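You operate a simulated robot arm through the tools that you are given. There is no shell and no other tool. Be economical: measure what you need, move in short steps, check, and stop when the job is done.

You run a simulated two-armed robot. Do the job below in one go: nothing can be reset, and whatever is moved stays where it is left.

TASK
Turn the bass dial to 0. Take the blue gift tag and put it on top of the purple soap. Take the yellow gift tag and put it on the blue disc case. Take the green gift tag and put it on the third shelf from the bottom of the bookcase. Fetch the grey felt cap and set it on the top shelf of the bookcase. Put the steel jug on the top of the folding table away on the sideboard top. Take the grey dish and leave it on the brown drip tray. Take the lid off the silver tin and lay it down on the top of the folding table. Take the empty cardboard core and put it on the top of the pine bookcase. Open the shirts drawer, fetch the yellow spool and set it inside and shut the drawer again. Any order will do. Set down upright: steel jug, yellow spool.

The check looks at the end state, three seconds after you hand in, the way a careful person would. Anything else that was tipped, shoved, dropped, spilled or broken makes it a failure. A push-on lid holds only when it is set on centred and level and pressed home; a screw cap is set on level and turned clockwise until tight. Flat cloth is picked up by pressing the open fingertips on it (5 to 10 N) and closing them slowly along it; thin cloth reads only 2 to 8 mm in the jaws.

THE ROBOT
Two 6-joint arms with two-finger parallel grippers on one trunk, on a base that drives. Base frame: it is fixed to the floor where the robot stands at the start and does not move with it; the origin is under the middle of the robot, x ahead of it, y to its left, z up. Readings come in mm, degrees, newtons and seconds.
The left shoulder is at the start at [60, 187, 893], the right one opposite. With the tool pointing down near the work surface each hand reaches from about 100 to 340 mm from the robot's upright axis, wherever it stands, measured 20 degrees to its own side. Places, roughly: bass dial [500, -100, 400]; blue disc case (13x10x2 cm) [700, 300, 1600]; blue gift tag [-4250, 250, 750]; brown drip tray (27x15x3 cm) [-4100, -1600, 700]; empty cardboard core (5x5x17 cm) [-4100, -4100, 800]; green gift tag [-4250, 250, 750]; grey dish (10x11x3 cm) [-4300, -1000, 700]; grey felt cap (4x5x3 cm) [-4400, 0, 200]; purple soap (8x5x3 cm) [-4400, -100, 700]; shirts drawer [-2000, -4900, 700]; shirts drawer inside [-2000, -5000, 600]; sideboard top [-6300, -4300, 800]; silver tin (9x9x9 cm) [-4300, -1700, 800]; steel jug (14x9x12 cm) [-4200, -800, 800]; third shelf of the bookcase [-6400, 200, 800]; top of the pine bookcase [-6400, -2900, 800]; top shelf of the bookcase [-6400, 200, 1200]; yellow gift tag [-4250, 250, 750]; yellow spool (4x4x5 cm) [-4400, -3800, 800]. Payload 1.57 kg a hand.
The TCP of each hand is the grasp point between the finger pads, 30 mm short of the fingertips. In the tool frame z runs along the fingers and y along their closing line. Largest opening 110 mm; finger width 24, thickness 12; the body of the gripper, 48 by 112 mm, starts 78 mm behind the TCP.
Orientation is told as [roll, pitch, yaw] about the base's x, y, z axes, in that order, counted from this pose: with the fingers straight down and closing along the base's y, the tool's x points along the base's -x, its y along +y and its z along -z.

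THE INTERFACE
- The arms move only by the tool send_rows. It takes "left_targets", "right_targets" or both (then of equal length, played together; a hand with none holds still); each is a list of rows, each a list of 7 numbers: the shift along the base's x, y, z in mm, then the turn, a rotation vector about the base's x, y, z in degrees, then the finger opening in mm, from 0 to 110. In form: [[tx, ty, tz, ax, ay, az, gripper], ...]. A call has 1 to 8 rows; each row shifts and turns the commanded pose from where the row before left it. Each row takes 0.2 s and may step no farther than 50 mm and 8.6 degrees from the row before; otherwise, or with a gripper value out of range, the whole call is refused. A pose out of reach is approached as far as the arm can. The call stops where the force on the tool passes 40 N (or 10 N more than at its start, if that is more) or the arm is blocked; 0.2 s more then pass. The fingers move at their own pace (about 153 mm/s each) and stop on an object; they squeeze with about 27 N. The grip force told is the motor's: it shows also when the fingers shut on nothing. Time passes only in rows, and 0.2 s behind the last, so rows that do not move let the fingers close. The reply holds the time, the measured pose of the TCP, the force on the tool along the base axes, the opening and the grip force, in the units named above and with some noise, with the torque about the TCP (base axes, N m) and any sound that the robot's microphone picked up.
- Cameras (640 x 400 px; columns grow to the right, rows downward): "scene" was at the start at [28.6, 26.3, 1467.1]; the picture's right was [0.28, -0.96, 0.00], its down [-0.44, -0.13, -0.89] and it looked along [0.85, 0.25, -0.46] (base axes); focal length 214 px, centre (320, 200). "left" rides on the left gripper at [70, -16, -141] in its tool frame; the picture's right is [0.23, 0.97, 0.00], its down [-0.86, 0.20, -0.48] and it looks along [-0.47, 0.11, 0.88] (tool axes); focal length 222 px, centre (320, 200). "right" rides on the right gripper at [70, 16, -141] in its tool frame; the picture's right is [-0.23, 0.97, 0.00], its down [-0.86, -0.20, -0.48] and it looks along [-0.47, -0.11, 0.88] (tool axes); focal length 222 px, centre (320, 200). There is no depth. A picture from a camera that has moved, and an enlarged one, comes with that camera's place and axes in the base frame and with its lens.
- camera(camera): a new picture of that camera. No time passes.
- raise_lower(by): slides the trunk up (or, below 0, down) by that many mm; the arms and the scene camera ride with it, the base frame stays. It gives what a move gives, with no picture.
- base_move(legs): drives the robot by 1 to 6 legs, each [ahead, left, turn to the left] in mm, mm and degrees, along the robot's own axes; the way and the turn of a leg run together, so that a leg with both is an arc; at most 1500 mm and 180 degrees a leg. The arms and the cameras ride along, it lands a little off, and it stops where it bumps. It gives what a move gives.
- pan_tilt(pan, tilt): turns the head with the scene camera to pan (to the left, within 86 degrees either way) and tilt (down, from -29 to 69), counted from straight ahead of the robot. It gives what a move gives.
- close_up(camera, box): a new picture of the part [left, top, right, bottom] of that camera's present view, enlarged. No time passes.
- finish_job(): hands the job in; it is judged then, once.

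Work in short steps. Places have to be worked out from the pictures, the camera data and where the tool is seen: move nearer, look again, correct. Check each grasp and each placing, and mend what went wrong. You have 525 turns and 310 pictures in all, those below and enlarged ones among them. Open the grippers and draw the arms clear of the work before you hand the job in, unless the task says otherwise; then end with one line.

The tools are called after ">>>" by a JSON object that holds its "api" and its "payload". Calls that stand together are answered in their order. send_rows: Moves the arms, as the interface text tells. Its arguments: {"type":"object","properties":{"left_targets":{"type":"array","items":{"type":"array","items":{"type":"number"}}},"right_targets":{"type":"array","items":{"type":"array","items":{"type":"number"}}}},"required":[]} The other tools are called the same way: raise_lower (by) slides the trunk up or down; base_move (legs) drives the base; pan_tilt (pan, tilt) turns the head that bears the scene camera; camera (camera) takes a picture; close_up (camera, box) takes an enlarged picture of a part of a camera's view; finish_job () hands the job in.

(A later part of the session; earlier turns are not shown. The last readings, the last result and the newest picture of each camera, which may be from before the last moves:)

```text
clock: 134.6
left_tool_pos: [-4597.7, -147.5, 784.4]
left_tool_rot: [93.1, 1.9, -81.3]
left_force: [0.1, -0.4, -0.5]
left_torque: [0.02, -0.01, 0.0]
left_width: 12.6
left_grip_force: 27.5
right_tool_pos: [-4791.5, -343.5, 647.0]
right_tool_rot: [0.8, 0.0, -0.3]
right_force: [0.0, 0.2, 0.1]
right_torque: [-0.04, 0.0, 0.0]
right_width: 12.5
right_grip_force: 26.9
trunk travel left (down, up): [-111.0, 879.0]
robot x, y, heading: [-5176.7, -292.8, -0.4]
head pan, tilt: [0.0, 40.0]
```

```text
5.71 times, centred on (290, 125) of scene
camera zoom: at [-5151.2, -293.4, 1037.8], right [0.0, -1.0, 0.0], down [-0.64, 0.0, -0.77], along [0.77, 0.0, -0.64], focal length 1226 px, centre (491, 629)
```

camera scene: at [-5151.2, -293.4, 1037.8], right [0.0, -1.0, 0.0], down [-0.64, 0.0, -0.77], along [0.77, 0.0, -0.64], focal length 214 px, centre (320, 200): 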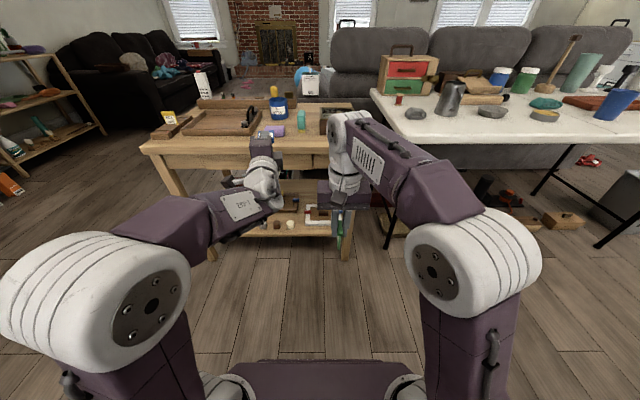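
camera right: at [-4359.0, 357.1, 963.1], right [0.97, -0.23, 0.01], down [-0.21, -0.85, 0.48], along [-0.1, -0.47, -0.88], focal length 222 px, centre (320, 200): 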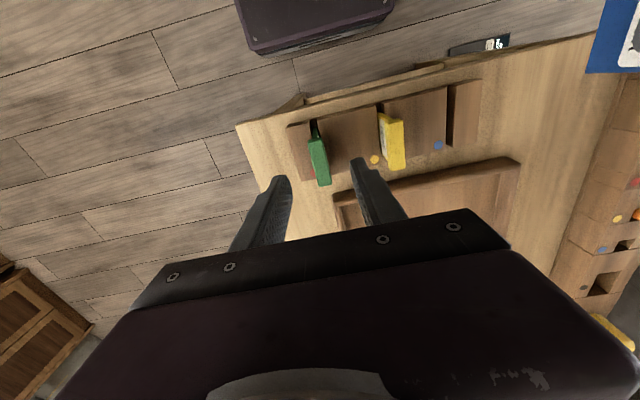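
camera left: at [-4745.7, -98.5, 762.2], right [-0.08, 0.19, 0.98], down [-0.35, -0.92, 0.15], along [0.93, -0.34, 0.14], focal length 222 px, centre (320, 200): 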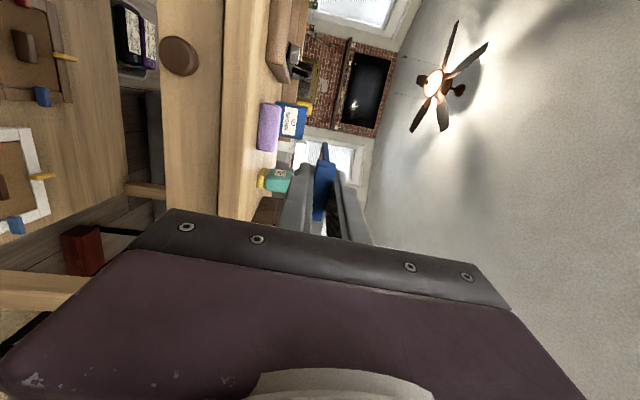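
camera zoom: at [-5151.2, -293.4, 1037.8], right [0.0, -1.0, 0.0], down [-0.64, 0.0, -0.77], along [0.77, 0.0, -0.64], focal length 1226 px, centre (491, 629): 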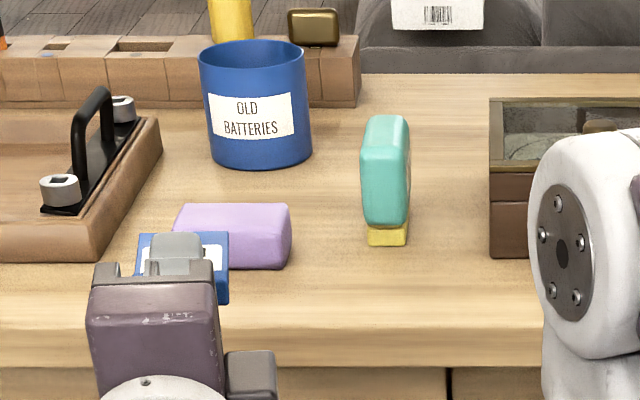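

The soap's top centre is about (-4366,-126,730), bench top about 700. Gripped across its faces, the tag can't be laid flat well, so I'll pass blue to the right hand by its edges later; first deliver green. Back up and turn to the bookcase.

>>> {"api": "base_move", "payload": {"legs": [[-250, 0, 0], [0, 0, 180], [0, -480, 0]]}}

>>> {"api": "pan_tilt", "payload": {"pan": 0, "tilt": 15}}

>>> {"api": "camera", "payload": {"camera": "scene"}}

```text
clock: 146.1
left_tool_pos: [-5983.5, 72.4, 782.7]
left_tool_rot: [93.0, 1.7, 95.3]
left_force: [-0.1, 0.0, -0.1]
left_torque: [0.0, 0.02, 0.0]
left_width: 12.5
left_grip_force: 27.1
right_tool_pos: [-5779.1, 259.2, 646.3]
right_tool_rot: [0.9, 0.0, 176.4]
right_force: [-0.6, 0.8, 0.2]
right_torque: [0.02, -0.01, 0.02]
right_width: 12.4
right_grip_force: 27.0
trunk travel left (down, up): [-111.0, 879.0]
robot x, y, heading: [-5394.6, 187.3, 176.7]
head pan, tilt: [0.0, 40.0]
```

```text
clock: 147.0
left_tool_pos: [-5983.1, 72.8, 783.0]
left_tool_rot: [93.1, 1.6, 95.3]
left_force: [-0.8, 0.1, 0.5]
left_torque: [0.0, 0.02, 0.02]
left_width: 12.6
left_grip_force: 26.8
right_tool_pos: [-5779.7, 258.3, 645.5]
right_tool_rot: [0.7, 0.0, 176.3]
right_force: [-0.3, 0.8, -0.8]
right_torque: [-0.02, 0.03, 0.0]
right_width: 12.4
right_grip_force: 26.4
trunk travel left (down, up): [-111.0, 879.0]
robot x, y, heading: [-5398.2, 186.2, 176.3]
head pan, tilt: [0.0, 15.0]
```

```text
255 pictures are left
camera scene: at [-5428.6, 189.9, 1077.3], right [0.06, 1.0, 0.0], down [0.26, -0.02, -0.97], along [-0.96, 0.06, -0.26], focal length 214 px, centre (320, 200)
```

scene: 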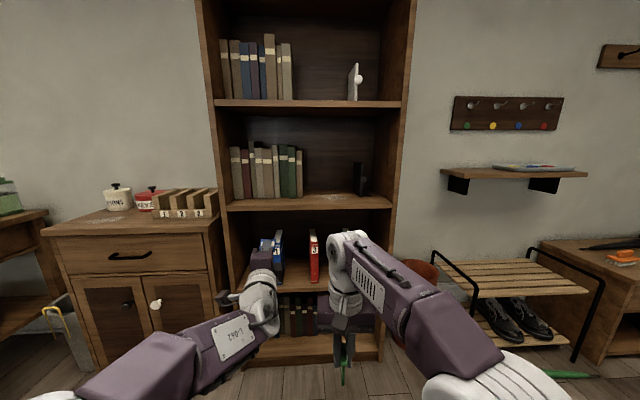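

Shelves come out at z≈90, 430, 827 and 1222; the third has free space around y 180–380. Square up and pitch the right hand level toward the shelf.

>>> {"api": "base_move", "payload": {"legs": [[0, 0, 3.6]]}}

>>> {"api": "send_rows", "payload": {"right_targets": [[-18, 0, 25, 0, 8.5, 0, 5], [-18, 0, 25, 0, 8.5, 0, 5], [-18, 0, 25, 0, 8.5, 0, 5], [-18, 0, 25, 0, 8.5, 0, 5], [-18, 0, 25, 0, 8.5, 0, 5], [-18, 0, 25, 0, 8.5, 0, 5], [-18, 0, 25, 0, 8.5, 0, 5], [-18, 0, 25, 0, 8.5, 0, 5]]}}

>>> {"api": "send_rows", "payload": {"right_targets": [[-20, 0, 15, 0, 8, 0, 5], [-20, 0, 15, 0, 8, 0, 5], [-20, 0, 5, 0, 6, 0, 5]]}}

>>> {"api": "camera", "payload": {"camera": "right"}}

```text
clock: 147.8
left_tool_pos: [-5974.9, 36.7, 783.4]
left_tool_rot: [93.1, 1.8, 98.9]
left_force: [-0.4, 0.6, 1.0]
left_torque: [0.0, -0.02, 0.02]
left_width: 12.3
left_grip_force: 26.6
right_tool_pos: [-5783.4, 235.0, 646.5]
right_tool_rot: [0.8, 0.0, -180.0]
right_force: [0.4, 0.0, 0.4]
right_torque: [0.0, 0.01, -0.01]
right_width: 12.5
right_grip_force: 26.8
trunk travel left (down, up): [-111.0, 879.0]
robot x, y, heading: [-5394.3, 189.0, -179.8]
head pan, tilt: [0.0, 15.0]
```

```text
clock: 149.6
left_tool_pos: [-5974.2, 37.5, 782.8]
left_tool_rot: [93.1, 1.7, 98.9]
left_force: [-0.5, 0.5, -0.7]
left_torque: [-0.02, 0.01, 0.03]
left_width: 12.4
left_grip_force: 27.1
right_tool_pos: [-5928.5, 236.4, 846.4]
right_tool_rot: [0.8, -68.3, 180.0]
right_force: [-0.2, -0.5, 0.5]
right_torque: [0.01, 0.0, -0.03]
right_width: 12.6
right_grip_force: 27.1
trunk travel left (down, up): [-111.0, 879.0]
robot x, y, heading: [-5397.2, 187.9, -179.9]
head pan, tilt: [0.0, 15.0]
```

```text
clock: 150.4
left_tool_pos: [-5974.6, 36.8, 784.0]
left_tool_rot: [93.2, 1.6, 98.8]
left_force: [0.3, -0.2, -0.1]
left_torque: [0.02, -0.02, -0.02]
left_width: 12.7
left_grip_force: 26.6
right_tool_pos: [-5987.6, 234.9, 882.2]
right_tool_rot: [-144.1, -89.9, -35.0]
right_force: [1.3, 0.0, 0.5]
right_torque: [0.0, 0.01, 0.01]
right_width: 12.6
right_grip_force: 27.3
trunk travel left (down, up): [-111.0, 879.0]
robot x, y, heading: [-5396.4, 190.5, -179.9]
head pan, tilt: [0.0, 15.0]
```

```text
254 pictures are left
camera right: at [-5846.6, 221.4, 812.2], right [0.01, -0.97, 0.23], down [0.48, 0.21, 0.85], along [-0.88, 0.1, 0.47], focal length 222 px, centre (320, 200)
```

right: 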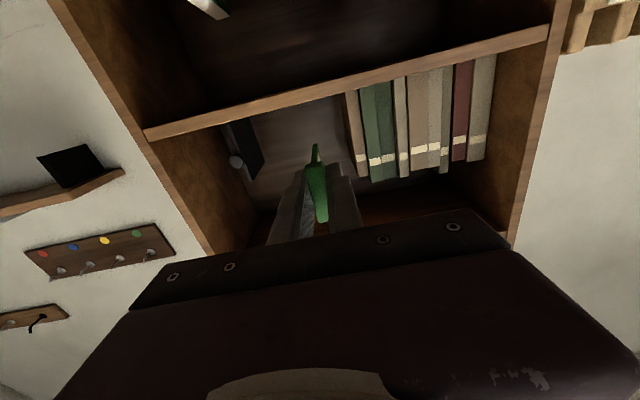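

The hand is level in front of the third shelf. Zoom to get the shelf's edge precisely.

>>> {"api": "close_up", "payload": {"camera": "right", "box": [220, 40, 420, 200]}}

>>> {"api": "close_up", "payload": {"camera": "scene", "box": [210, 90, 410, 220]}}

```text
2.50 times, centred on (320, 120) of right
camera zoom: at [-5846.6, 221.4, 812.2], right [0.01, -0.97, 0.23], down [0.48, 0.21, 0.85], along [-0.88, 0.1, 0.47], focal length 555 px, centre (320, 400)
```

zoom: 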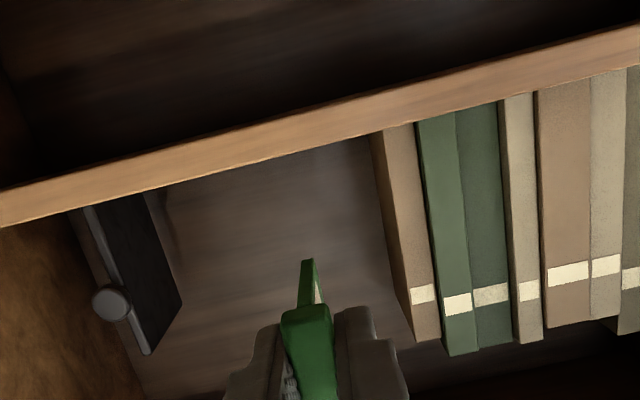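

```text
3.08 times, centred on (310, 155) of scene
camera zoom: at [-5428.7, 187.8, 1077.4], right [0.0, 1.0, 0.0], down [0.26, 0.0, -0.97], along [-0.97, 0.0, -0.26], focal length 660 px, centre (351, 338)
```

zoom: 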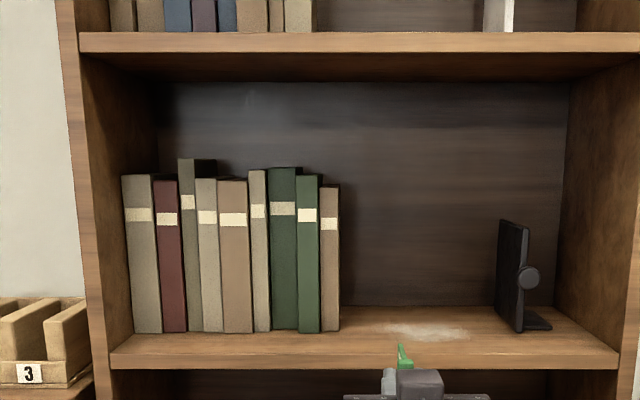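

Shelf top z=844, front edge x=-6239, free y 175–379. Move the base ahead 180, then adjust the arm to (-6280, 262, 873).

>>> {"api": "base_move", "payload": {"legs": [[180, 0, 0]]}}

>>> {"api": "send_rows", "payload": {"right_targets": [[-20, 14, -5, 0, 0, 0, 5], [-20, 13, -4, 0, 0, 0, 5]]}}

>>> {"api": "camera", "payload": {"camera": "scene"}}

>>> {"api": "camera", "payload": {"camera": "right"}}

```text
clock: 151.9
left_tool_pos: [-6151.8, 36.1, 784.0]
left_tool_rot: [93.1, 1.7, 99.0]
left_force: [0.4, 0.3, -0.2]
left_torque: [0.0, 0.01, -0.03]
left_width: 12.3
left_grip_force: 27.3
right_tool_pos: [-6166.0, 233.8, 883.7]
right_tool_rot: [-168.2, -89.9, -10.9]
right_force: [0.2, 0.3, 0.2]
right_torque: [0.01, 0.0, -0.01]
right_width: 12.3
right_grip_force: 27.3
trunk travel left (down, up): [-111.0, 879.0]
robot x, y, heading: [-5576.8, 188.6, -180.2]
head pan, tilt: [0.0, 15.0]
```

```text
clock: 152.5
left_tool_pos: [-6153.4, 34.5, 784.0]
left_tool_rot: [93.0, 1.7, 98.9]
left_force: [-0.4, 0.1, 0.7]
left_torque: [-0.01, 0.04, -0.02]
left_width: 12.5
left_grip_force: 26.8
right_tool_pos: [-6205.4, 261.2, 874.0]
right_tool_rot: [-171.0, -89.9, -8.0]
right_force: [-0.1, -0.1, -0.4]
right_torque: [0.03, -0.03, -0.03]
right_width: 12.3
right_grip_force: 27.4
trunk travel left (down, up): [-111.0, 879.0]
robot x, y, heading: [-5571.5, 187.9, -179.7]
head pan, tilt: [0.0, 15.0]
```

```text
251 pictures are left
camera scene: at [-5606.8, 187.5, 1077.4], right [0.0, 1.0, 0.0], down [0.26, 0.0, -0.97], along [-0.97, 0.0, -0.26], focal length 214 px, centre (320, 200)
```

scene: 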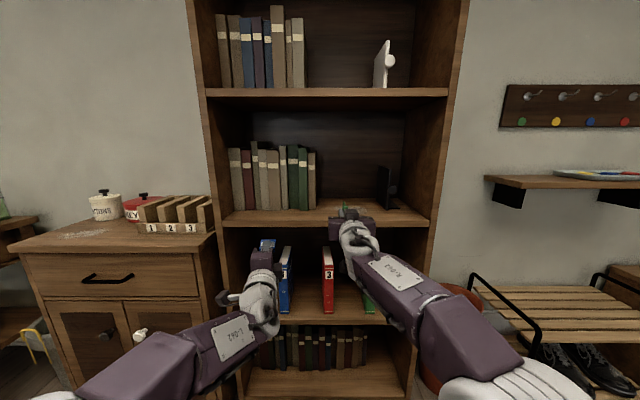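

```text
250 pictures are left
camera right: at [-6064.2, 246.8, 803.0], right [0.02, -0.97, 0.23], down [0.48, 0.21, 0.85], along [-0.88, 0.1, 0.47], focal length 222 px, centre (320, 200)
```

right: 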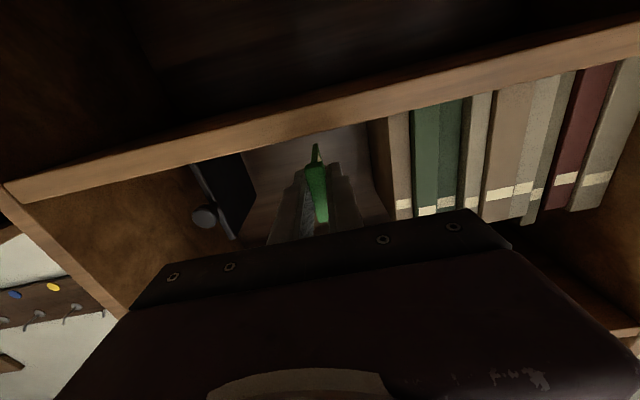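

Slide in 75 mm.

>>> {"api": "send_rows", "payload": {"right_targets": [[-38, 0, 0, 0, 0, 0, 5], [-37, 0, 0, 0, 0, 0, 5]]}}

>>> {"api": "send_rows", "payload": {"right_targets": [[0, 0, -3, 0, 0, 0, 5], [0, 0, -3, 0, 0, 0, 5]]}}

>>> {"api": "close_up", "payload": {"camera": "scene", "box": [220, 130, 440, 250]}}

```text
clock: 153.1
left_tool_pos: [-6152.2, 36.1, 783.1]
left_tool_rot: [93.1, 1.6, 98.9]
left_force: [-0.2, 1.0, -0.5]
left_torque: [-0.01, 0.03, 0.02]
left_width: 12.6
left_grip_force: 27.1
right_tool_pos: [-6279.0, 261.0, 872.6]
right_tool_rot: [129.3, -90.1, 51.5]
right_force: [-0.2, 0.1, 1.1]
right_torque: [-0.04, 0.0, 0.03]
right_width: 12.6
right_grip_force: 27.4
trunk travel left (down, up): [-111.0, 879.0]
robot x, y, heading: [-5574.4, 190.0, -179.9]
head pan, tilt: [0.0, 15.0]
```

```text
clock: 153.7
left_tool_pos: [-6152.2, 34.8, 783.7]
left_tool_rot: [93.1, 1.6, 98.8]
left_force: [0.5, 0.6, 0.2]
left_torque: [0.01, 0.04, 0.0]
left_width: 12.6
left_grip_force: 26.7
right_tool_pos: [-6278.7, 259.4, 867.0]
right_tool_rot: [132.9, -90.0, 48.1]
right_force: [0.2, -0.7, 0.1]
right_torque: [-0.01, 0.02, 0.0]
right_width: 12.4
right_grip_force: 27.3
trunk travel left (down, up): [-111.0, 879.0]
robot x, y, heading: [-5575.0, 186.9, -180.1]
head pan, tilt: [0.0, 15.0]
```

```text
2.91 times, centred on (330, 190) of scene
camera zoom: at [-5606.7, 187.5, 1077.4], right [0.0, 1.0, 0.0], down [0.26, 0.0, -0.97], along [-0.97, 0.0, -0.26], focal length 624 px, centre (291, 229)
```

zoom: 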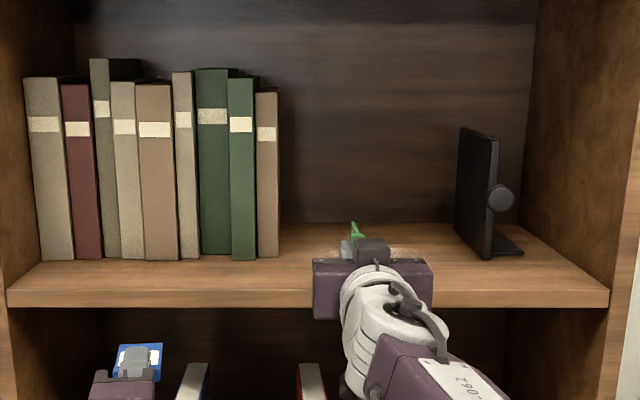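

No contact yet; lower in small steps.

>>> {"api": "send_rows", "payload": {"right_targets": [[0, 0, -2, 0, 0, 0, 5], [0, 0, -2, 0, 0, 0, 5], [0, 0, 0, 0, 0, 0, 5]]}}

>>> {"api": "send_rows", "payload": {"right_targets": [[0, 0, -2, 0, 0, 0, 5], [0, 0, -2, 0, 0, 0, 5], [0, 0, 0, 0, 0, 0, 5]]}}

```text
clock: 154.5
left_tool_pos: [-6152.5, 35.7, 784.2]
left_tool_rot: [93.1, 1.7, 98.9]
left_force: [0.7, 1.1, -0.2]
left_torque: [0.04, 0.03, 0.02]
left_width: 12.7
left_grip_force: 27.5
right_tool_pos: [-6279.4, 260.3, 863.1]
right_tool_rot: [-153.4, -90.0, -25.7]
right_force: [0.3, 0.9, -0.4]
right_torque: [0.0, -0.01, -0.01]
right_width: 12.4
right_grip_force: 27.1
trunk travel left (down, up): [-111.0, 879.0]
robot x, y, heading: [-5569.6, 187.2, -179.8]
head pan, tilt: [0.0, 15.0]
```

```text
clock: 155.3
left_tool_pos: [-6152.0, 36.3, 783.2]
left_tool_rot: [93.1, 1.7, 98.9]
left_force: [0.0, -0.5, 0.1]
left_torque: [-0.03, 0.02, 0.0]
left_width: 12.5
left_grip_force: 27.1
right_tool_pos: [-6278.9, 261.2, 859.9]
right_tool_rot: [-171.4, -89.9, -7.7]
right_force: [-0.3, 0.0, 1.2]
right_torque: [0.01, 0.03, 0.0]
right_width: 12.4
right_grip_force: 27.0
trunk travel left (down, up): [-111.0, 879.0]
robot x, y, heading: [-5570.7, 186.9, -180.0]
head pan, tilt: [0.0, 15.0]
```

>>> {"api": "send_rows", "payload": {"right_targets": [[0, 0, -2, 0, 0, 0, 5], [0, 0, -2, 0, 0, 0, 5], [0, 0, 0, 0, 0, 0, 5]]}}

>>> {"api": "close_up", "payload": {"camera": "scene", "box": [300, 190, 400, 250]}}

```text
clock: 156.1
left_tool_pos: [-6151.6, 35.3, 784.6]
left_tool_rot: [93.2, 1.7, 98.9]
left_force: [-0.2, 0.0, -0.5]
left_torque: [0.01, -0.02, 0.0]
left_width: 12.6
left_grip_force: 27.3
right_tool_pos: [-6277.2, 261.3, 859.2]
right_tool_rot: [-179.8, -89.6, 0.6]
right_force: [-7.2, -1.4, 21.5]
right_torque: [-0.01, 0.29, 0.01]
right_width: 12.1
right_grip_force: 26.7
trunk travel left (down, up): [-111.0, 879.0]
robot x, y, heading: [-5570.0, 185.8, -179.9]
head pan, tilt: [0.0, 15.0]
```

```text
6.40 times, centred on (350, 220) of scene
camera zoom: at [-5604.7, 187.0, 1077.7], right [0.0, 1.0, 0.0], down [0.26, 0.0, -0.97], along [-0.97, 0.0, -0.26], focal length 1373 px, centre (128, 72)
```

zoom: 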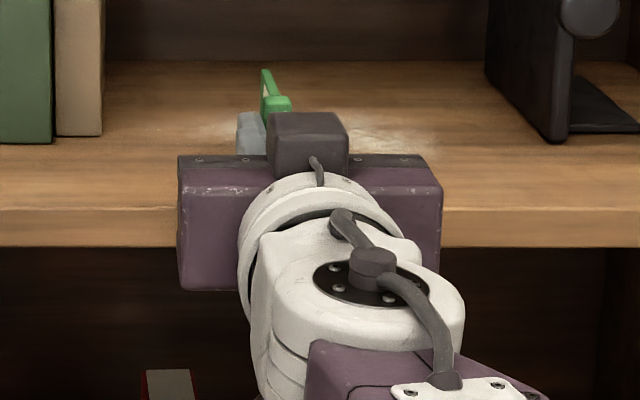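

Contact with the shelf. Ease 1 mm, open wide, and retreat.

>>> {"api": "send_rows", "payload": {"right_targets": [[0, 0, 1.5, 0, 0, 0, 5], [0, 0, 0, 0, 0, 0, 25], [0, 0, 0, 0, 0, 0, 50], [0, 0, 0, 0, 0, 0, 90], [0, 0, 0, 0, 0, 0, 90]]}}

>>> {"api": "camera", "payload": {"camera": "right"}}

```text
clock: 157.3
left_tool_pos: [-6152.5, 36.0, 782.9]
left_tool_rot: [93.2, 1.7, 99.0]
left_force: [0.1, 0.5, -0.4]
left_torque: [0.01, -0.02, -0.01]
left_width: 12.7
left_grip_force: 27.5
right_tool_pos: [-6279.4, 262.7, 856.9]
right_tool_rot: [-153.3, -90.0, -25.8]
right_force: [0.0, 0.1, 0.1]
right_torque: [-0.01, 0.02, 0.01]
right_width: 90.1
right_grip_force: 0.0
trunk travel left (down, up): [-111.0, 879.0]
robot x, y, heading: [-5575.4, 183.6, -179.8]
head pan, tilt: [0.0, 15.0]
```

```text
247 pictures are left
camera right: at [-6139.0, 247.9, 786.7], right [0.01, -0.97, 0.23], down [0.48, 0.21, 0.86], along [-0.88, 0.1, 0.47], focal length 222 px, centre (320, 200)
```

right: 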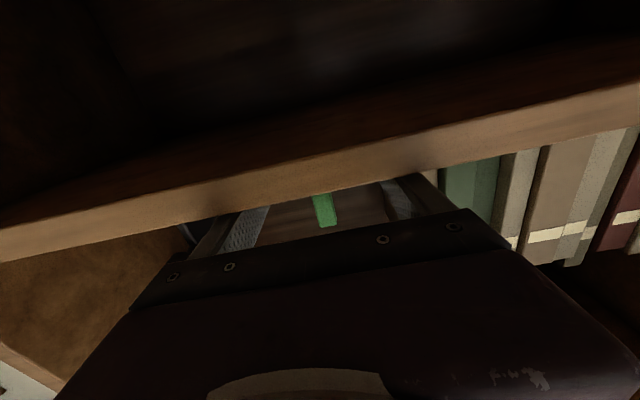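

The tag stands on its edge between the fingers. Retreat straight back with the base and check.

>>> {"api": "base_move", "payload": {"legs": [[-300, 0, 0]]}}

>>> {"api": "close_up", "payload": {"camera": "scene", "box": [230, 130, 410, 240]}}

```text
clock: 159.4
left_tool_pos: [-5841.3, 34.7, 784.2]
left_tool_rot: [93.2, 1.7, 99.1]
left_force: [-0.4, -0.2, -0.2]
left_torque: [0.03, 0.02, 0.0]
left_width: 12.5
left_grip_force: 26.4
right_tool_pos: [-5968.8, 260.4, 856.5]
right_tool_rot: [-174.7, -90.0, -4.3]
right_force: [0.0, 0.2, 0.7]
right_torque: [-0.01, 0.0, 0.0]
right_width: 90.0
right_grip_force: 0.0
trunk travel left (down, up): [-111.0, 879.0]
robot x, y, heading: [-5265.7, 189.8, -179.6]
head pan, tilt: [0.0, 15.0]
```

```text
3.56 times, centred on (320, 185) of scene
camera zoom: at [-5296.2, 188.6, 1077.4], right [-0.01, 1.0, 0.0], down [0.26, 0.0, -0.97], along [-0.97, -0.01, -0.26], focal length 763 px, centre (320, 253)
```

zoom: 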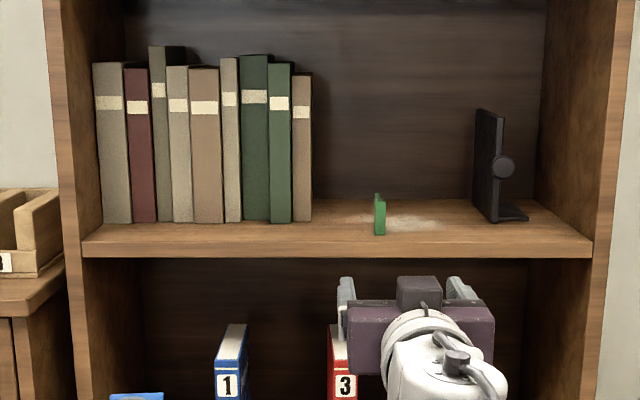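

Green tag stands fine on the third shelf. The same edge-standing works for blue on the soap, so I unroll the left hand and go back to the bench.

>>> {"api": "send_rows", "payload": {"left_targets": [[0, 0, 0, 8.2, 1.2, -0.4, 5], [0, 0, 0, 8.2, 1.2, -0.4, 5], [0, 0, 0, 8.2, 1.2, -0.4, 5], [0, 0, 0, 8.2, 1.2, -0.4, 5], [0, 0, 0, 8.2, 1.2, -0.4, 5], [0, 0, 0, 8.2, 1.2, -0.4, 5], [0, 0, 0, 8.2, 1.2, -0.4, 5], [0, 0, 0, 8.2, 1.2, -0.4, 5]]}}

>>> {"api": "send_rows", "payload": {"left_targets": [[0, 20, 10, 8.2, 1.2, -0.4, 5], [0, 20, 10, 8.2, 1.2, -0.4, 5], [0, 20, 10, 7.0, 1.0, -0.4, 5], [0, 20, 10, 0, 0, -6, 5]]}}

>>> {"api": "camera", "payload": {"camera": "left"}}

```text
clock: 161.2
left_tool_pos: [-5841.0, 34.8, 783.6]
left_tool_rot: [95.2, -64.7, 94.2]
left_force: [0.1, -0.1, 0.1]
left_torque: [0.0, -0.01, 0.01]
left_width: 12.3
left_grip_force: 27.5
right_tool_pos: [-5968.7, 260.3, 857.1]
right_tool_rot: [-178.3, -90.0, -0.7]
right_force: [0.0, 0.5, -0.2]
right_torque: [0.02, -0.02, -0.02]
right_width: 90.2
right_grip_force: 0.0
trunk travel left (down, up): [-111.0, 879.0]
robot x, y, heading: [-5262.5, 188.2, -179.5]
head pan, tilt: [0.0, 15.0]
```

```text
clock: 162.2
left_tool_pos: [-5841.8, 115.4, 823.2]
left_tool_rot: [141.5, -87.5, 41.1]
left_force: [0.1, 0.0, 0.3]
left_torque: [0.02, 0.0, 0.02]
left_width: 12.7
left_grip_force: 27.2
right_tool_pos: [-5969.7, 259.5, 856.1]
right_tool_rot: [175.6, -90.0, 5.5]
right_force: [-0.4, 0.0, -0.2]
right_torque: [0.04, -0.01, -0.01]
right_width: 90.2
right_grip_force: 0.0
trunk travel left (down, up): [-111.0, 879.0]
robot x, y, heading: [-5262.1, 186.5, -179.8]
head pan, tilt: [0.0, 15.0]
```

```text
245 pictures are left
camera left: at [-5702.2, 134.3, 749.0], right [0.04, -0.98, -0.2], down [0.52, -0.15, 0.84], along [-0.86, -0.13, 0.5], focal length 222 px, centre (320, 200)
```

left: 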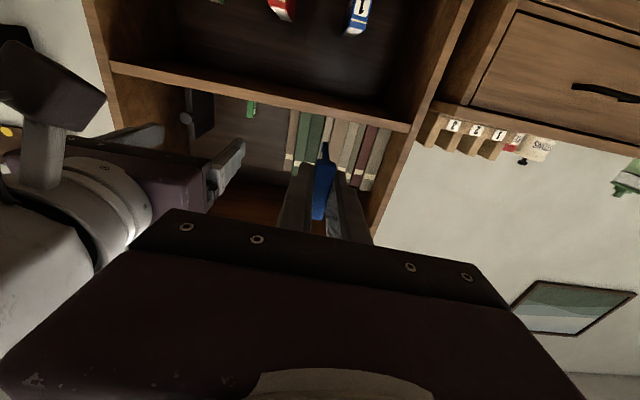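

Left is level with the tag upright. Tuck the right hand back in, tool-down.

>>> {"api": "send_rows", "payload": {"right_targets": [[40, 10, 0, 0, -8.5, 0, 80], [40, 10, 0, 0, -8.5, 0, 80], [40, 10, 0, 0, -8.5, 0, 80], [40, 10, -10, 0, -8.5, 0, 80], [40, 10, -10, 0, -8.5, 0, 80], [40, 0, -10, 0, -8.5, 0, 80], [30, 0, -10, 0, -8.5, 0, 80], [30, 0, -10, 0, -8.5, 0, 80]]}}

>>> {"api": "send_rows", "payload": {"right_targets": [[20, 0, -10, 0, -8, 0, 80], [20, 0, -10, 0, -8, 0, 80], [20, 0, -10, 0, -6, 0, 80]]}}

>>> {"api": "base_move", "payload": {"legs": [[0, 480, 0], [0, 0, -179.8]]}}

>>> {"api": "pan_tilt", "payload": {"pan": 0, "tilt": 35}}

>>> {"api": "camera", "payload": {"camera": "scene"}}

```text
clock: 164.0
left_tool_pos: [-5841.7, 113.6, 823.2]
left_tool_rot: [139.9, -87.4, 42.7]
left_force: [-0.8, -1.2, -0.2]
left_torque: [0.0, -0.01, -0.02]
left_width: 12.4
left_grip_force: 26.9
right_tool_pos: [-5667.8, 309.7, 808.0]
right_tool_rot: [1.1, -22.0, -180.0]
right_force: [-0.3, 0.9, -0.3]
right_torque: [0.0, 0.01, -0.02]
right_width: 79.9
right_grip_force: 0.1
trunk travel left (down, up): [-111.0, 879.0]
robot x, y, heading: [-5262.8, 185.7, -179.9]
head pan, tilt: [0.0, 15.0]
```

```text
clock: 164.8
left_tool_pos: [-5840.9, 115.4, 822.2]
left_tool_rot: [140.0, -87.4, 42.6]
left_force: [0.2, -0.4, 0.0]
left_torque: [-0.01, 0.03, -0.03]
left_width: 12.5
left_grip_force: 26.6
right_tool_pos: [-5603.2, 311.8, 757.9]
right_tool_rot: [1.2, 0.0, -180.0]
right_force: [0.4, 0.8, 0.1]
right_torque: [0.01, -0.02, 0.02]
right_width: 80.1
right_grip_force: 0.1
right hand out of reach, approached as far as the arm can: row 2, 3
trunk travel left (down, up): [-111.0, 879.0]
robot x, y, heading: [-5265.4, 188.2, -179.8]
head pan, tilt: [0.0, 15.0]
```

```text
clock: 174.9
left_tool_pos: [-4689.7, -185.4, 823.0]
left_tool_rot: [140.0, -87.4, -134.3]
left_force: [0.6, 0.1, 0.3]
left_torque: [-0.02, 0.02, 0.03]
left_width: 12.5
left_grip_force: 27.0
right_tool_pos: [-4917.2, -396.3, 757.6]
right_tool_rot: [1.2, -0.2, 2.9]
right_force: [0.4, 0.0, -0.3]
right_torque: [0.0, 0.01, 0.02]
right_width: 80.2
right_grip_force: 0.1
trunk travel left (down, up): [-111.0, 879.0]
robot x, y, heading: [-5263.6, -290.6, 3.4]
head pan, tilt: [0.0, 15.0]
```

```text
clock: 175.7
left_tool_pos: [-4691.1, -186.0, 823.2]
left_tool_rot: [139.9, -87.3, -134.3]
left_force: [0.4, 0.1, -1.0]
left_torque: [-0.01, 0.01, -0.03]
left_width: 12.5
left_grip_force: 26.7
right_tool_pos: [-4918.8, -396.0, 757.7]
right_tool_rot: [1.2, -0.2, 3.0]
right_force: [0.2, -1.0, -0.4]
right_torque: [-0.02, 0.06, 0.0]
right_width: 80.2
right_grip_force: 0.1
trunk travel left (down, up): [-111.0, 879.0]
robot x, y, heading: [-5265.1, -294.0, 3.5]
head pan, tilt: [0.0, 35.0]
```

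```text
244 pictures are left
camera scene: at [-5234.3, -287.6, 1045.4], right [0.06, -1.0, 0.0], down [-0.57, -0.03, -0.82], along [0.82, 0.05, -0.57], focal length 214 px, centre (320, 200)
```

scene: 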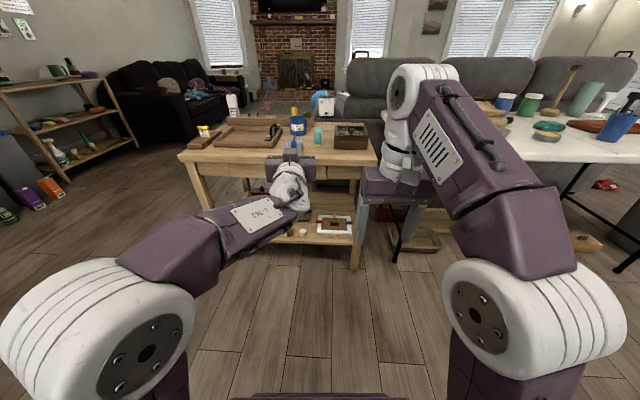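

Turn -3.5°, shift left 95 and ahead 230 so the tag hovers over the soap.

>>> {"api": "base_move", "payload": {"legs": [[0, 0, -3.5], [0, 93, 0], [230, 0, 0]]}}

>>> {"api": "camera", "payload": {"camera": "scene"}}

>>> {"api": "camera", "payload": {"camera": "left"}}

```text
clock: 178.6
left_tool_pos: [-4460.2, -126.1, 824.4]
left_tool_rot: [139.9, -87.4, -137.6]
left_force: [-0.8, -0.1, -0.4]
left_torque: [0.02, 0.01, 0.0]
left_width: 12.5
left_grip_force: 26.8
right_tool_pos: [-4699.7, -322.1, 756.8]
right_tool_rot: [1.1, -0.1, -0.2]
right_force: [0.7, 0.0, -0.1]
right_torque: [0.0, 0.01, 0.01]
right_width: 80.0
right_grip_force: 0.0
trunk travel left (down, up): [-111.0, 879.0]
robot x, y, heading: [-5040.0, -195.5, 0.2]
head pan, tilt: [0.0, 35.0]
```

```text
243 pictures are left
camera scene: at [-5009.4, -195.9, 1045.4], right [0.0, -1.0, 0.0], down [-0.57, 0.0, -0.82], along [0.82, 0.0, -0.57], focal length 214 px, centre (320, 200)
```

scene: 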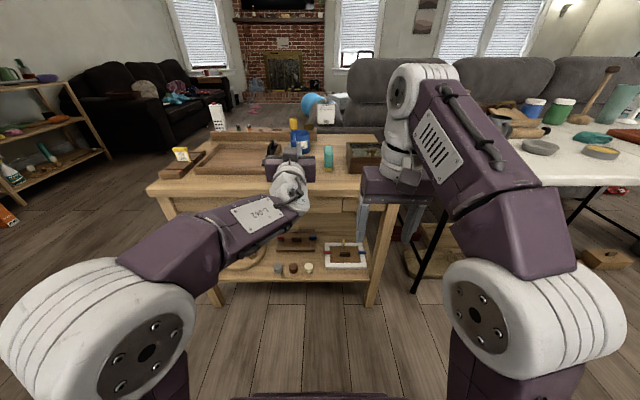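

```text
242 pictures are left
camera left: at [-4597.0, -146.8, 748.8], right [-0.03, 0.98, -0.2], down [-0.51, 0.15, 0.84], along [0.86, 0.13, 0.5], focal length 222 px, centre (320, 200)
```

left: 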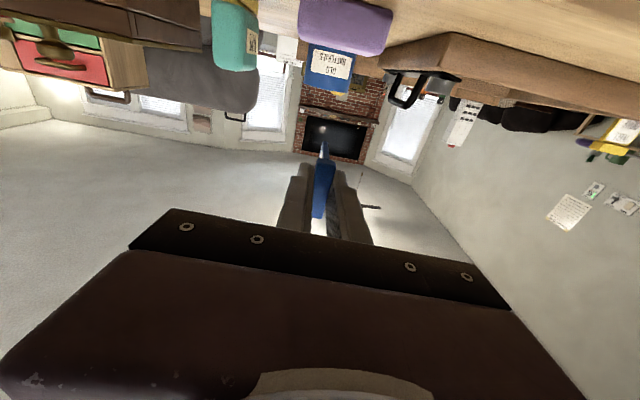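

Aligned in y. Level the tool (2°), go 63 mm further by base.

>>> {"api": "send_rows", "payload": {"left_targets": [[0, 0, -10, 0, 2.1, -2.4, 5]]}}

>>> {"api": "base_move", "payload": {"legs": [[62, 0, 0]]}}

>>> {"api": "send_rows", "payload": {"left_targets": [[0, 0, -20, 0, 0, 0, 5], [0, 0, -20, 0, 0, 0, 5]]}}

>>> {"api": "camera", "payload": {"camera": "left"}}

>>> {"api": "close_up", "payload": {"camera": "scene", "box": [250, 110, 390, 200]}}

```text
clock: 179.0
left_tool_pos: [-4460.0, -125.1, 812.6]
left_tool_rot: [86.2, -88.3, -86.4]
left_force: [-1.0, -1.3, 0.0]
left_torque: [0.01, -0.03, 0.01]
left_width: 12.5
left_grip_force: 27.4
right_tool_pos: [-4699.4, -322.3, 756.9]
right_tool_rot: [1.1, -0.1, -0.2]
right_force: [-0.5, -0.4, 0.2]
right_torque: [0.0, 0.0, 0.01]
right_width: 79.8
right_grip_force: 0.1
trunk travel left (down, up): [-111.0, 879.0]
robot x, y, heading: [-5039.5, -197.8, 0.0]
head pan, tilt: [0.0, 35.0]
```

```text
clock: 179.9
left_tool_pos: [-4396.6, -126.2, 814.2]
left_tool_rot: [86.4, -88.3, -86.5]
left_force: [0.4, -0.4, 0.0]
left_torque: [0.0, -0.02, 0.03]
left_width: 12.3
left_grip_force: 26.6
right_tool_pos: [-4637.5, -323.2, 758.4]
right_tool_rot: [1.2, -0.1, -0.3]
right_force: [-0.1, 0.2, 0.0]
right_torque: [-0.02, 0.01, 0.03]
right_width: 80.0
right_grip_force: 0.0
trunk travel left (down, up): [-111.0, 879.0]
robot x, y, heading: [-4974.3, -197.1, 0.1]
head pan, tilt: [0.0, 35.0]
```

```text
clock: 180.6
left_tool_pos: [-4397.8, -123.2, 772.9]
left_tool_rot: [86.1, -88.3, -86.2]
left_force: [0.3, 0.0, -0.3]
left_torque: [0.01, 0.0, 0.0]
left_width: 12.2
left_grip_force: 26.6
right_tool_pos: [-4635.9, -322.8, 757.8]
right_tool_rot: [1.1, -0.2, -0.3]
right_force: [1.1, -0.3, 0.3]
right_torque: [0.01, -0.01, 0.0]
right_width: 79.9
right_grip_force: 0.1
trunk travel left (down, up): [-111.0, 879.0]
robot x, y, heading: [-4973.2, -196.3, -0.0]
head pan, tilt: [0.0, 35.0]
```

```text
241 pictures are left
camera left: at [-4537.5, -139.7, 702.7], right [0.0, 0.98, -0.2], down [-0.48, 0.17, 0.86], along [0.88, 0.09, 0.47], focal length 222 px, centre (320, 200)
```

left: 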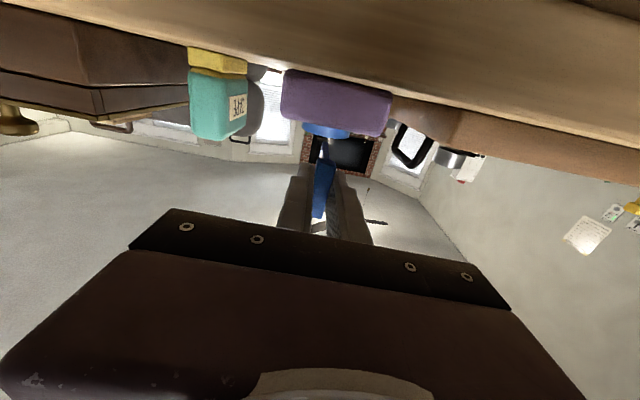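

```text
4.44 times, centred on (320, 155) of scene
camera zoom: at [-4946.9, -195.8, 1045.4], right [0.0, -1.0, 0.0], down [-0.57, 0.0, -0.82], along [0.82, 0.0, -0.57], focal length 953 px, centre (320, 400)
```

zoom: 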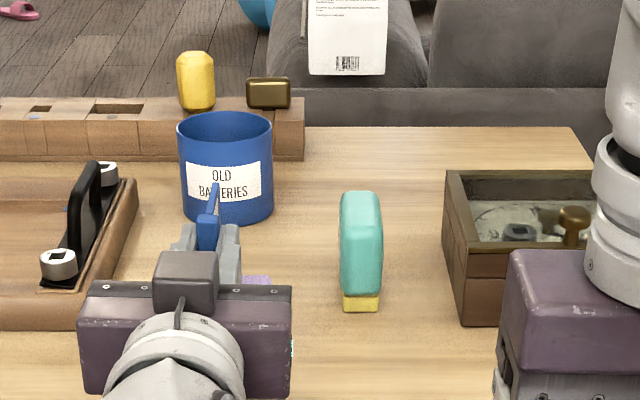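

Soap top z≈729, y centre≈-127. Shift -4 in y and descend in steps.

>>> {"api": "send_rows", "payload": {"left_targets": [[2, -4, -8, 0, 0, 0, 5], [0, 0, -6, 0, 0, 0, 5], [0, 0, -2, 0, 0, 0, 5], [0, 0, 0, 0, 0, 0, 5]]}}

>>> {"api": "send_rows", "payload": {"left_targets": [[0, 0, -2, 0, 0, 0, 5], [0, 0, -1.5, 0, 0, 0, 5], [0, 0, 0, 0, 0, 0, 5]]}}

```text
clock: 181.6
left_tool_pos: [-4395.2, -129.6, 757.9]
left_tool_rot: [86.9, -88.3, -87.1]
left_force: [0.2, 0.3, -0.2]
left_torque: [0.0, 0.0, 0.04]
left_width: 12.6
left_grip_force: 26.1
right_tool_pos: [-4638.2, -321.6, 758.0]
right_tool_rot: [1.2, -0.2, -0.3]
right_force: [0.2, -0.2, -0.7]
right_torque: [-0.01, 0.0, 0.02]
right_width: 79.8
right_grip_force: 0.1
trunk travel left (down, up): [-111.0, 879.0]
robot x, y, heading: [-4974.5, -200.3, -0.4]
head pan, tilt: [0.0, 35.0]
```

```text
clock: 182.3
left_tool_pos: [-4394.3, -130.4, 753.8]
left_tool_rot: [86.6, -88.3, -86.7]
left_force: [-0.7, -0.2, -0.6]
left_torque: [0.0, 0.0, 0.02]
left_width: 12.3
left_grip_force: 26.6
right_tool_pos: [-4637.6, -321.9, 758.1]
right_tool_rot: [1.1, -0.2, -0.3]
right_force: [0.5, -0.6, -0.6]
right_torque: [-0.02, -0.03, -0.01]
right_width: 80.3
right_grip_force: 0.0
trunk travel left (down, up): [-111.0, 879.0]
robot x, y, heading: [-4974.5, -198.8, -0.4]
head pan, tilt: [0.0, 35.0]
```

>>> {"api": "send_rows", "payload": {"left_targets": [[0, 1, -1.5, 0, 0, 0, 5], [0, 0, -1.5, 0, 0, 0, 5], [0, 0, 0, 0, 0, 0, 5]]}}

>>> {"api": "camera", "payload": {"camera": "left"}}

```text
clock: 183.2
left_tool_pos: [-4394.8, -129.3, 752.4]
left_tool_rot: [89.6, -88.4, -89.7]
left_force: [0.5, -0.1, 2.7]
left_torque: [-0.04, -0.06, -0.04]
left_width: 12.5
left_grip_force: 27.3
right_tool_pos: [-4637.2, -322.6, 757.2]
right_tool_rot: [1.1, -0.1, -0.3]
right_force: [0.0, 0.0, -0.2]
right_torque: [-0.01, 0.0, 0.02]
right_width: 79.9
right_grip_force: 0.1
trunk travel left (down, up): [-111.0, 879.0]
robot x, y, heading: [-4976.6, -198.0, 0.1]
head pan, tilt: [0.0, 35.0]
```

```text
239 pictures are left
camera left: at [-4535.4, -143.2, 681.8], right [0.0, 0.98, -0.2], down [-0.48, 0.17, 0.86], along [0.88, 0.09, 0.47], focal length 222 px, centre (320, 200)
```

left: 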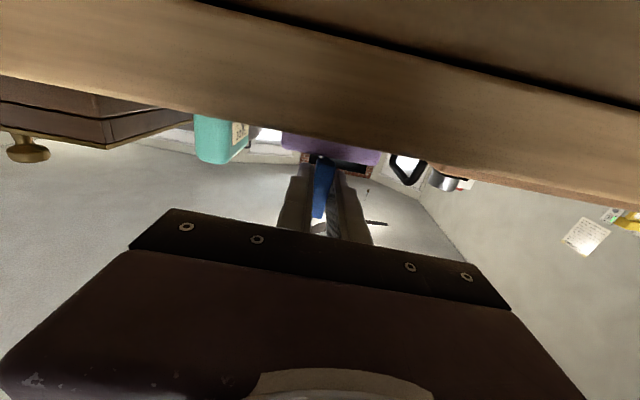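

Light contact (2.7 N), tag over the soap. Open and retreat.

>>> {"api": "send_rows", "payload": {"left_targets": [[0, 0, 0, 0, 0, 0, 14], [0, 0, 0, 0, 0, 0, 30], [0, 0, 0, 0, 0, 0, 60], [0, 0, 0, 0, 0, 0, 60]]}}

>>> {"api": "camera", "payload": {"camera": "left"}}

```text
clock: 184.2
left_tool_pos: [-4394.1, -128.6, 750.3]
left_tool_rot: [86.9, -88.3, -87.1]
left_force: [-0.9, -1.0, 0.2]
left_torque: [-0.03, 0.0, 0.02]
left_width: 60.1
left_grip_force: 0.1
right_tool_pos: [-4637.5, -322.6, 757.2]
right_tool_rot: [1.1, -0.2, -0.3]
right_force: [0.4, -0.7, 0.0]
right_torque: [0.01, 0.05, -0.01]
right_width: 79.9
right_grip_force: 0.1
trunk travel left (down, up): [-111.0, 879.0]
robot x, y, heading: [-4977.6, -195.8, 0.3]
head pan, tilt: [0.0, 35.0]
```

```text
238 pictures are left
camera left: at [-4535.3, -143.1, 681.4], right [0.0, 0.98, -0.2], down [-0.48, 0.17, 0.86], along [0.88, 0.09, 0.47], focal length 222 px, centre (320, 200)
```

left: 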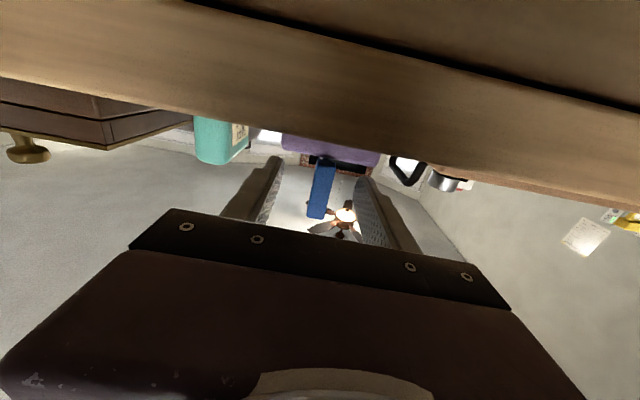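

It stands. Retreat straight back with the base and look.

>>> {"api": "base_move", "payload": {"legs": [[-200, 0, 0]]}}

>>> {"api": "close_up", "payload": {"camera": "scene", "box": [240, 100, 380, 190]}}

```text
clock: 185.8
left_tool_pos: [-4598.5, -128.5, 751.7]
left_tool_rot: [87.1, -88.2, -87.4]
left_force: [0.9, 0.0, 0.2]
left_torque: [-0.02, -0.03, -0.01]
left_width: 60.2
left_grip_force: 0.0
right_tool_pos: [-4840.3, -322.3, 757.4]
right_tool_rot: [1.1, -0.2, -0.2]
right_force: [0.5, -0.5, -0.8]
right_torque: [-0.02, 0.0, 0.0]
right_width: 79.9
right_grip_force: 0.0
trunk travel left (down, up): [-111.0, 879.0]
robot x, y, heading: [-5179.5, -194.8, 0.1]
head pan, tilt: [0.0, 35.0]
```

```text
4.44 times, centred on (310, 145) of scene
camera zoom: at [-5149.9, -195.9, 1045.4], right [0.0, -1.0, 0.0], down [-0.57, 0.0, -0.82], along [0.82, 0.0, -0.57], focal length 953 px, centre (364, 444)
```

zoom: 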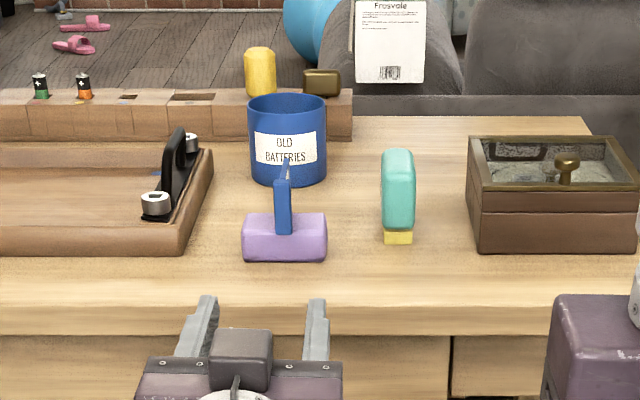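

Blue tag rests on the soap. Now the grey cap: tilt the left hand to ~45° and lower it before the bottom shelf.

>>> {"api": "send_rows", "payload": {"left_targets": [[-20, 0, -40, 0, 8.5, 0, 80], [-20, 0, -40, 0, 8.5, 0, 80], [-20, 0, -40, 0, 8.5, 0, 80], [-20, 0, -40, 0, 8.5, 0, 80], [-10, 20, -40, 0, 8.5, 0, 80], [0, 20, -45, 0, 0, 0, 80], [0, 20, -45, 0, 0, 0, 80], [0, 20, -45, 0, 0, 0, 80]]}}

>>> {"api": "pan_tilt", "payload": {"pan": 5, "tilt": 45}}

>>> {"api": "camera", "payload": {"camera": "scene"}}

>>> {"api": "camera", "payload": {"camera": "left"}}

```text
clock: 187.6
left_tool_pos: [-4686.1, -59.0, 417.6]
left_tool_rot: [2.4, -47.1, -2.7]
left_force: [0.4, -0.2, -0.1]
left_torque: [0.01, 0.02, 0.02]
left_width: 80.0
left_grip_force: 0.1
left hand out of reach, approached as far as the arm can: row 8
right_tool_pos: [-4839.6, -321.5, 756.7]
right_tool_rot: [1.1, -0.2, -0.3]
right_force: [0.5, -0.1, 0.3]
right_torque: [-0.01, 0.0, 0.01]
right_width: 79.8
right_grip_force: 0.0
trunk travel left (down, up): [-111.0, 879.0]
robot x, y, heading: [-5177.9, -194.2, 0.0]
head pan, tilt: [0.0, 35.0]
```

```text
clock: 188.3
left_tool_pos: [-4686.8, -58.6, 419.2]
left_tool_rot: [2.3, -47.3, -2.7]
left_force: [-1.4, -0.5, 0.7]
left_torque: [0.01, -0.01, -0.01]
left_width: 80.2
left_grip_force: 0.1
right_tool_pos: [-4840.9, -321.6, 757.0]
right_tool_rot: [1.1, -0.2, -0.3]
right_force: [-0.3, -0.6, -0.2]
right_torque: [-0.04, 0.01, 0.0]
right_width: 80.3
right_grip_force: 0.0
trunk travel left (down, up): [-111.0, 879.0]
robot x, y, heading: [-5176.3, -199.8, -0.0]
head pan, tilt: [5.0, 45.0]
```

```text
236 pictures are left
camera scene: at [-5156.8, -188.8, 1030.6], right [0.09, -1.0, 0.0], down [-0.7, -0.06, -0.71], along [0.7, 0.06, -0.71], focal length 214 px, centre (320, 200)
```

scene: 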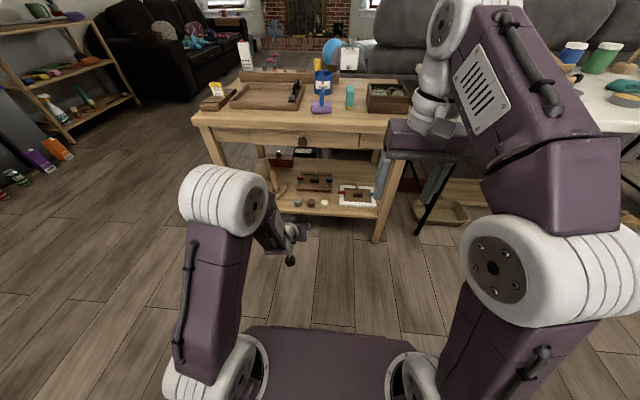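

```text
235 pictures are left
camera left: at [-4836.6, -74.9, 462.9], right [-0.14, 0.98, -0.14], down [0.23, 0.17, 0.96], along [0.96, 0.1, -0.25], focal length 222 px, centre (320, 200)
```

left: 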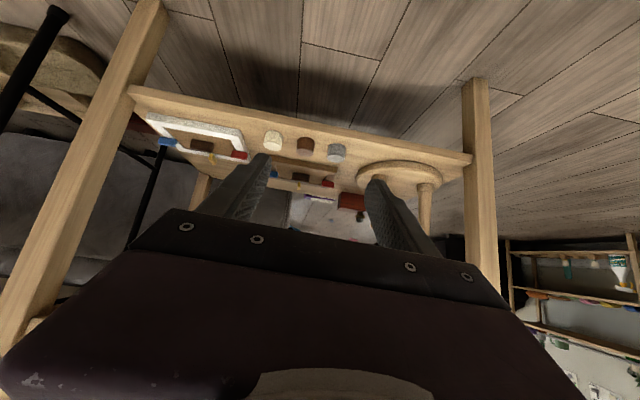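

>>> {"api": "close_up", "payload": {"camera": "left", "box": [250, 120, 370, 200]}}

>>> {"api": "close_up", "payload": {"camera": "scene", "box": [260, 160, 390, 250]}}

```text
5.00 times, centred on (310, 160) of left
camera zoom: at [-4836.6, -74.9, 462.9], right [-0.14, 0.98, -0.14], down [0.23, 0.17, 0.96], along [0.96, 0.1, -0.25], focal length 1111 px, centre (370, 400)
```

zoom: 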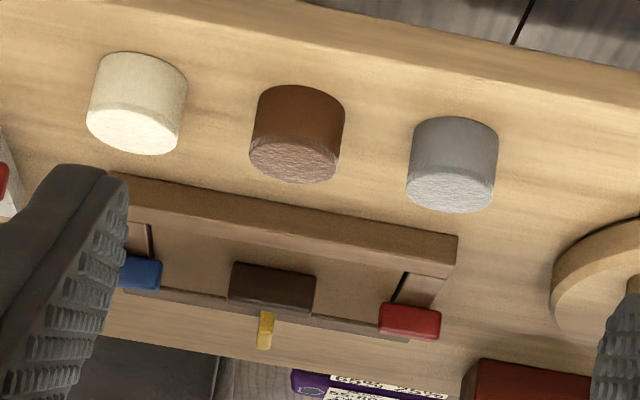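

```text
4.44 times, centred on (325, 205) of scene
camera zoom: at [-5156.8, -188.8, 1030.6], right [0.09, -1.0, 0.0], down [-0.7, -0.06, -0.71], along [0.7, 0.06, -0.71], focal length 953 px, centre (298, 178)
```

zoom: 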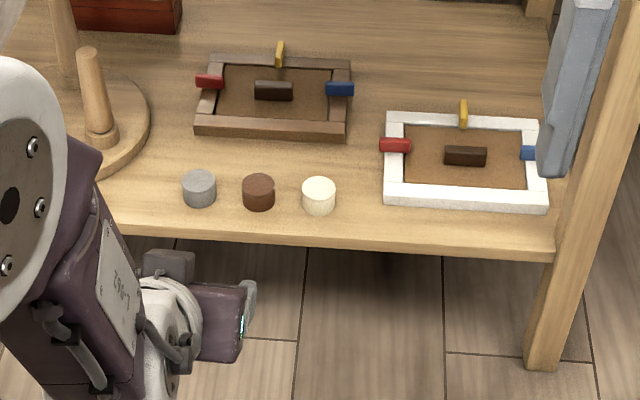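

Grey cap centre (-4406,-10,242), brown neighbour 68 mm away, so I open to 60. Base ahead 100, then move to a pre-grasp.

>>> {"api": "base_move", "payload": {"legs": [[100, 0, 0]]}}

>>> {"api": "send_rows", "payload": {"left_targets": [[30, 12, -15, 0, 0, 0, 60], [30, 12, -20, 0, 0, 0, 60], [25, 12, -25, 0, 0, 0, 60], [20, 12, -30, 0, 0, 0, 60]]}}

>>> {"api": "camera", "payload": {"camera": "left"}}

```text
clock: 189.4
left_tool_pos: [-4587.8, -58.1, 418.3]
left_tool_rot: [2.4, -47.2, -2.6]
left_force: [0.1, 0.2, -0.6]
left_torque: [-0.03, 0.01, 0.06]
left_width: 80.2
left_grip_force: 0.1
right_tool_pos: [-4741.4, -320.7, 756.9]
right_tool_rot: [1.0, -0.1, -0.2]
right_force: [0.6, -0.5, -0.1]
right_torque: [0.01, 0.03, -0.03]
right_width: 80.1
right_grip_force: 0.2
trunk travel left (down, up): [-111.0, 879.0]
robot x, y, heading: [-5080.5, -197.6, 0.6]
head pan, tilt: [5.0, 45.0]
```

```text
clock: 190.4
left_tool_pos: [-4503.1, -71.3, 320.8]
left_tool_rot: [2.5, -47.2, -2.2]
left_force: [0.2, 0.8, 0.6]
left_torque: [-0.01, 0.01, 0.0]
left_width: 59.9
left_grip_force: 0.0
left hand out of reach, approached as far as the arm can: row 1, 2, 3, 4
right_tool_pos: [-4741.3, -321.5, 757.4]
right_tool_rot: [1.1, 0.0, -0.2]
right_force: [0.5, -0.4, 0.2]
right_torque: [-0.02, -0.03, 0.02]
right_width: 80.1
right_grip_force: 0.1
trunk travel left (down, up): [-111.0, 879.0]
robot x, y, heading: [-5083.3, -199.1, -0.0]
head pan, tilt: [5.0, 45.0]
```

```text
232 pictures are left
camera left: at [-4652.4, -88.5, 364.9], right [-0.15, 0.98, -0.14], down [0.23, 0.17, 0.96], along [0.96, 0.11, -0.25], focal length 222 px, centre (320, 200)
```

left: 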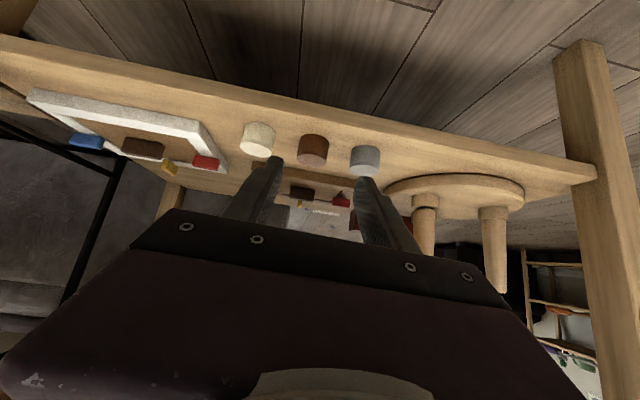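

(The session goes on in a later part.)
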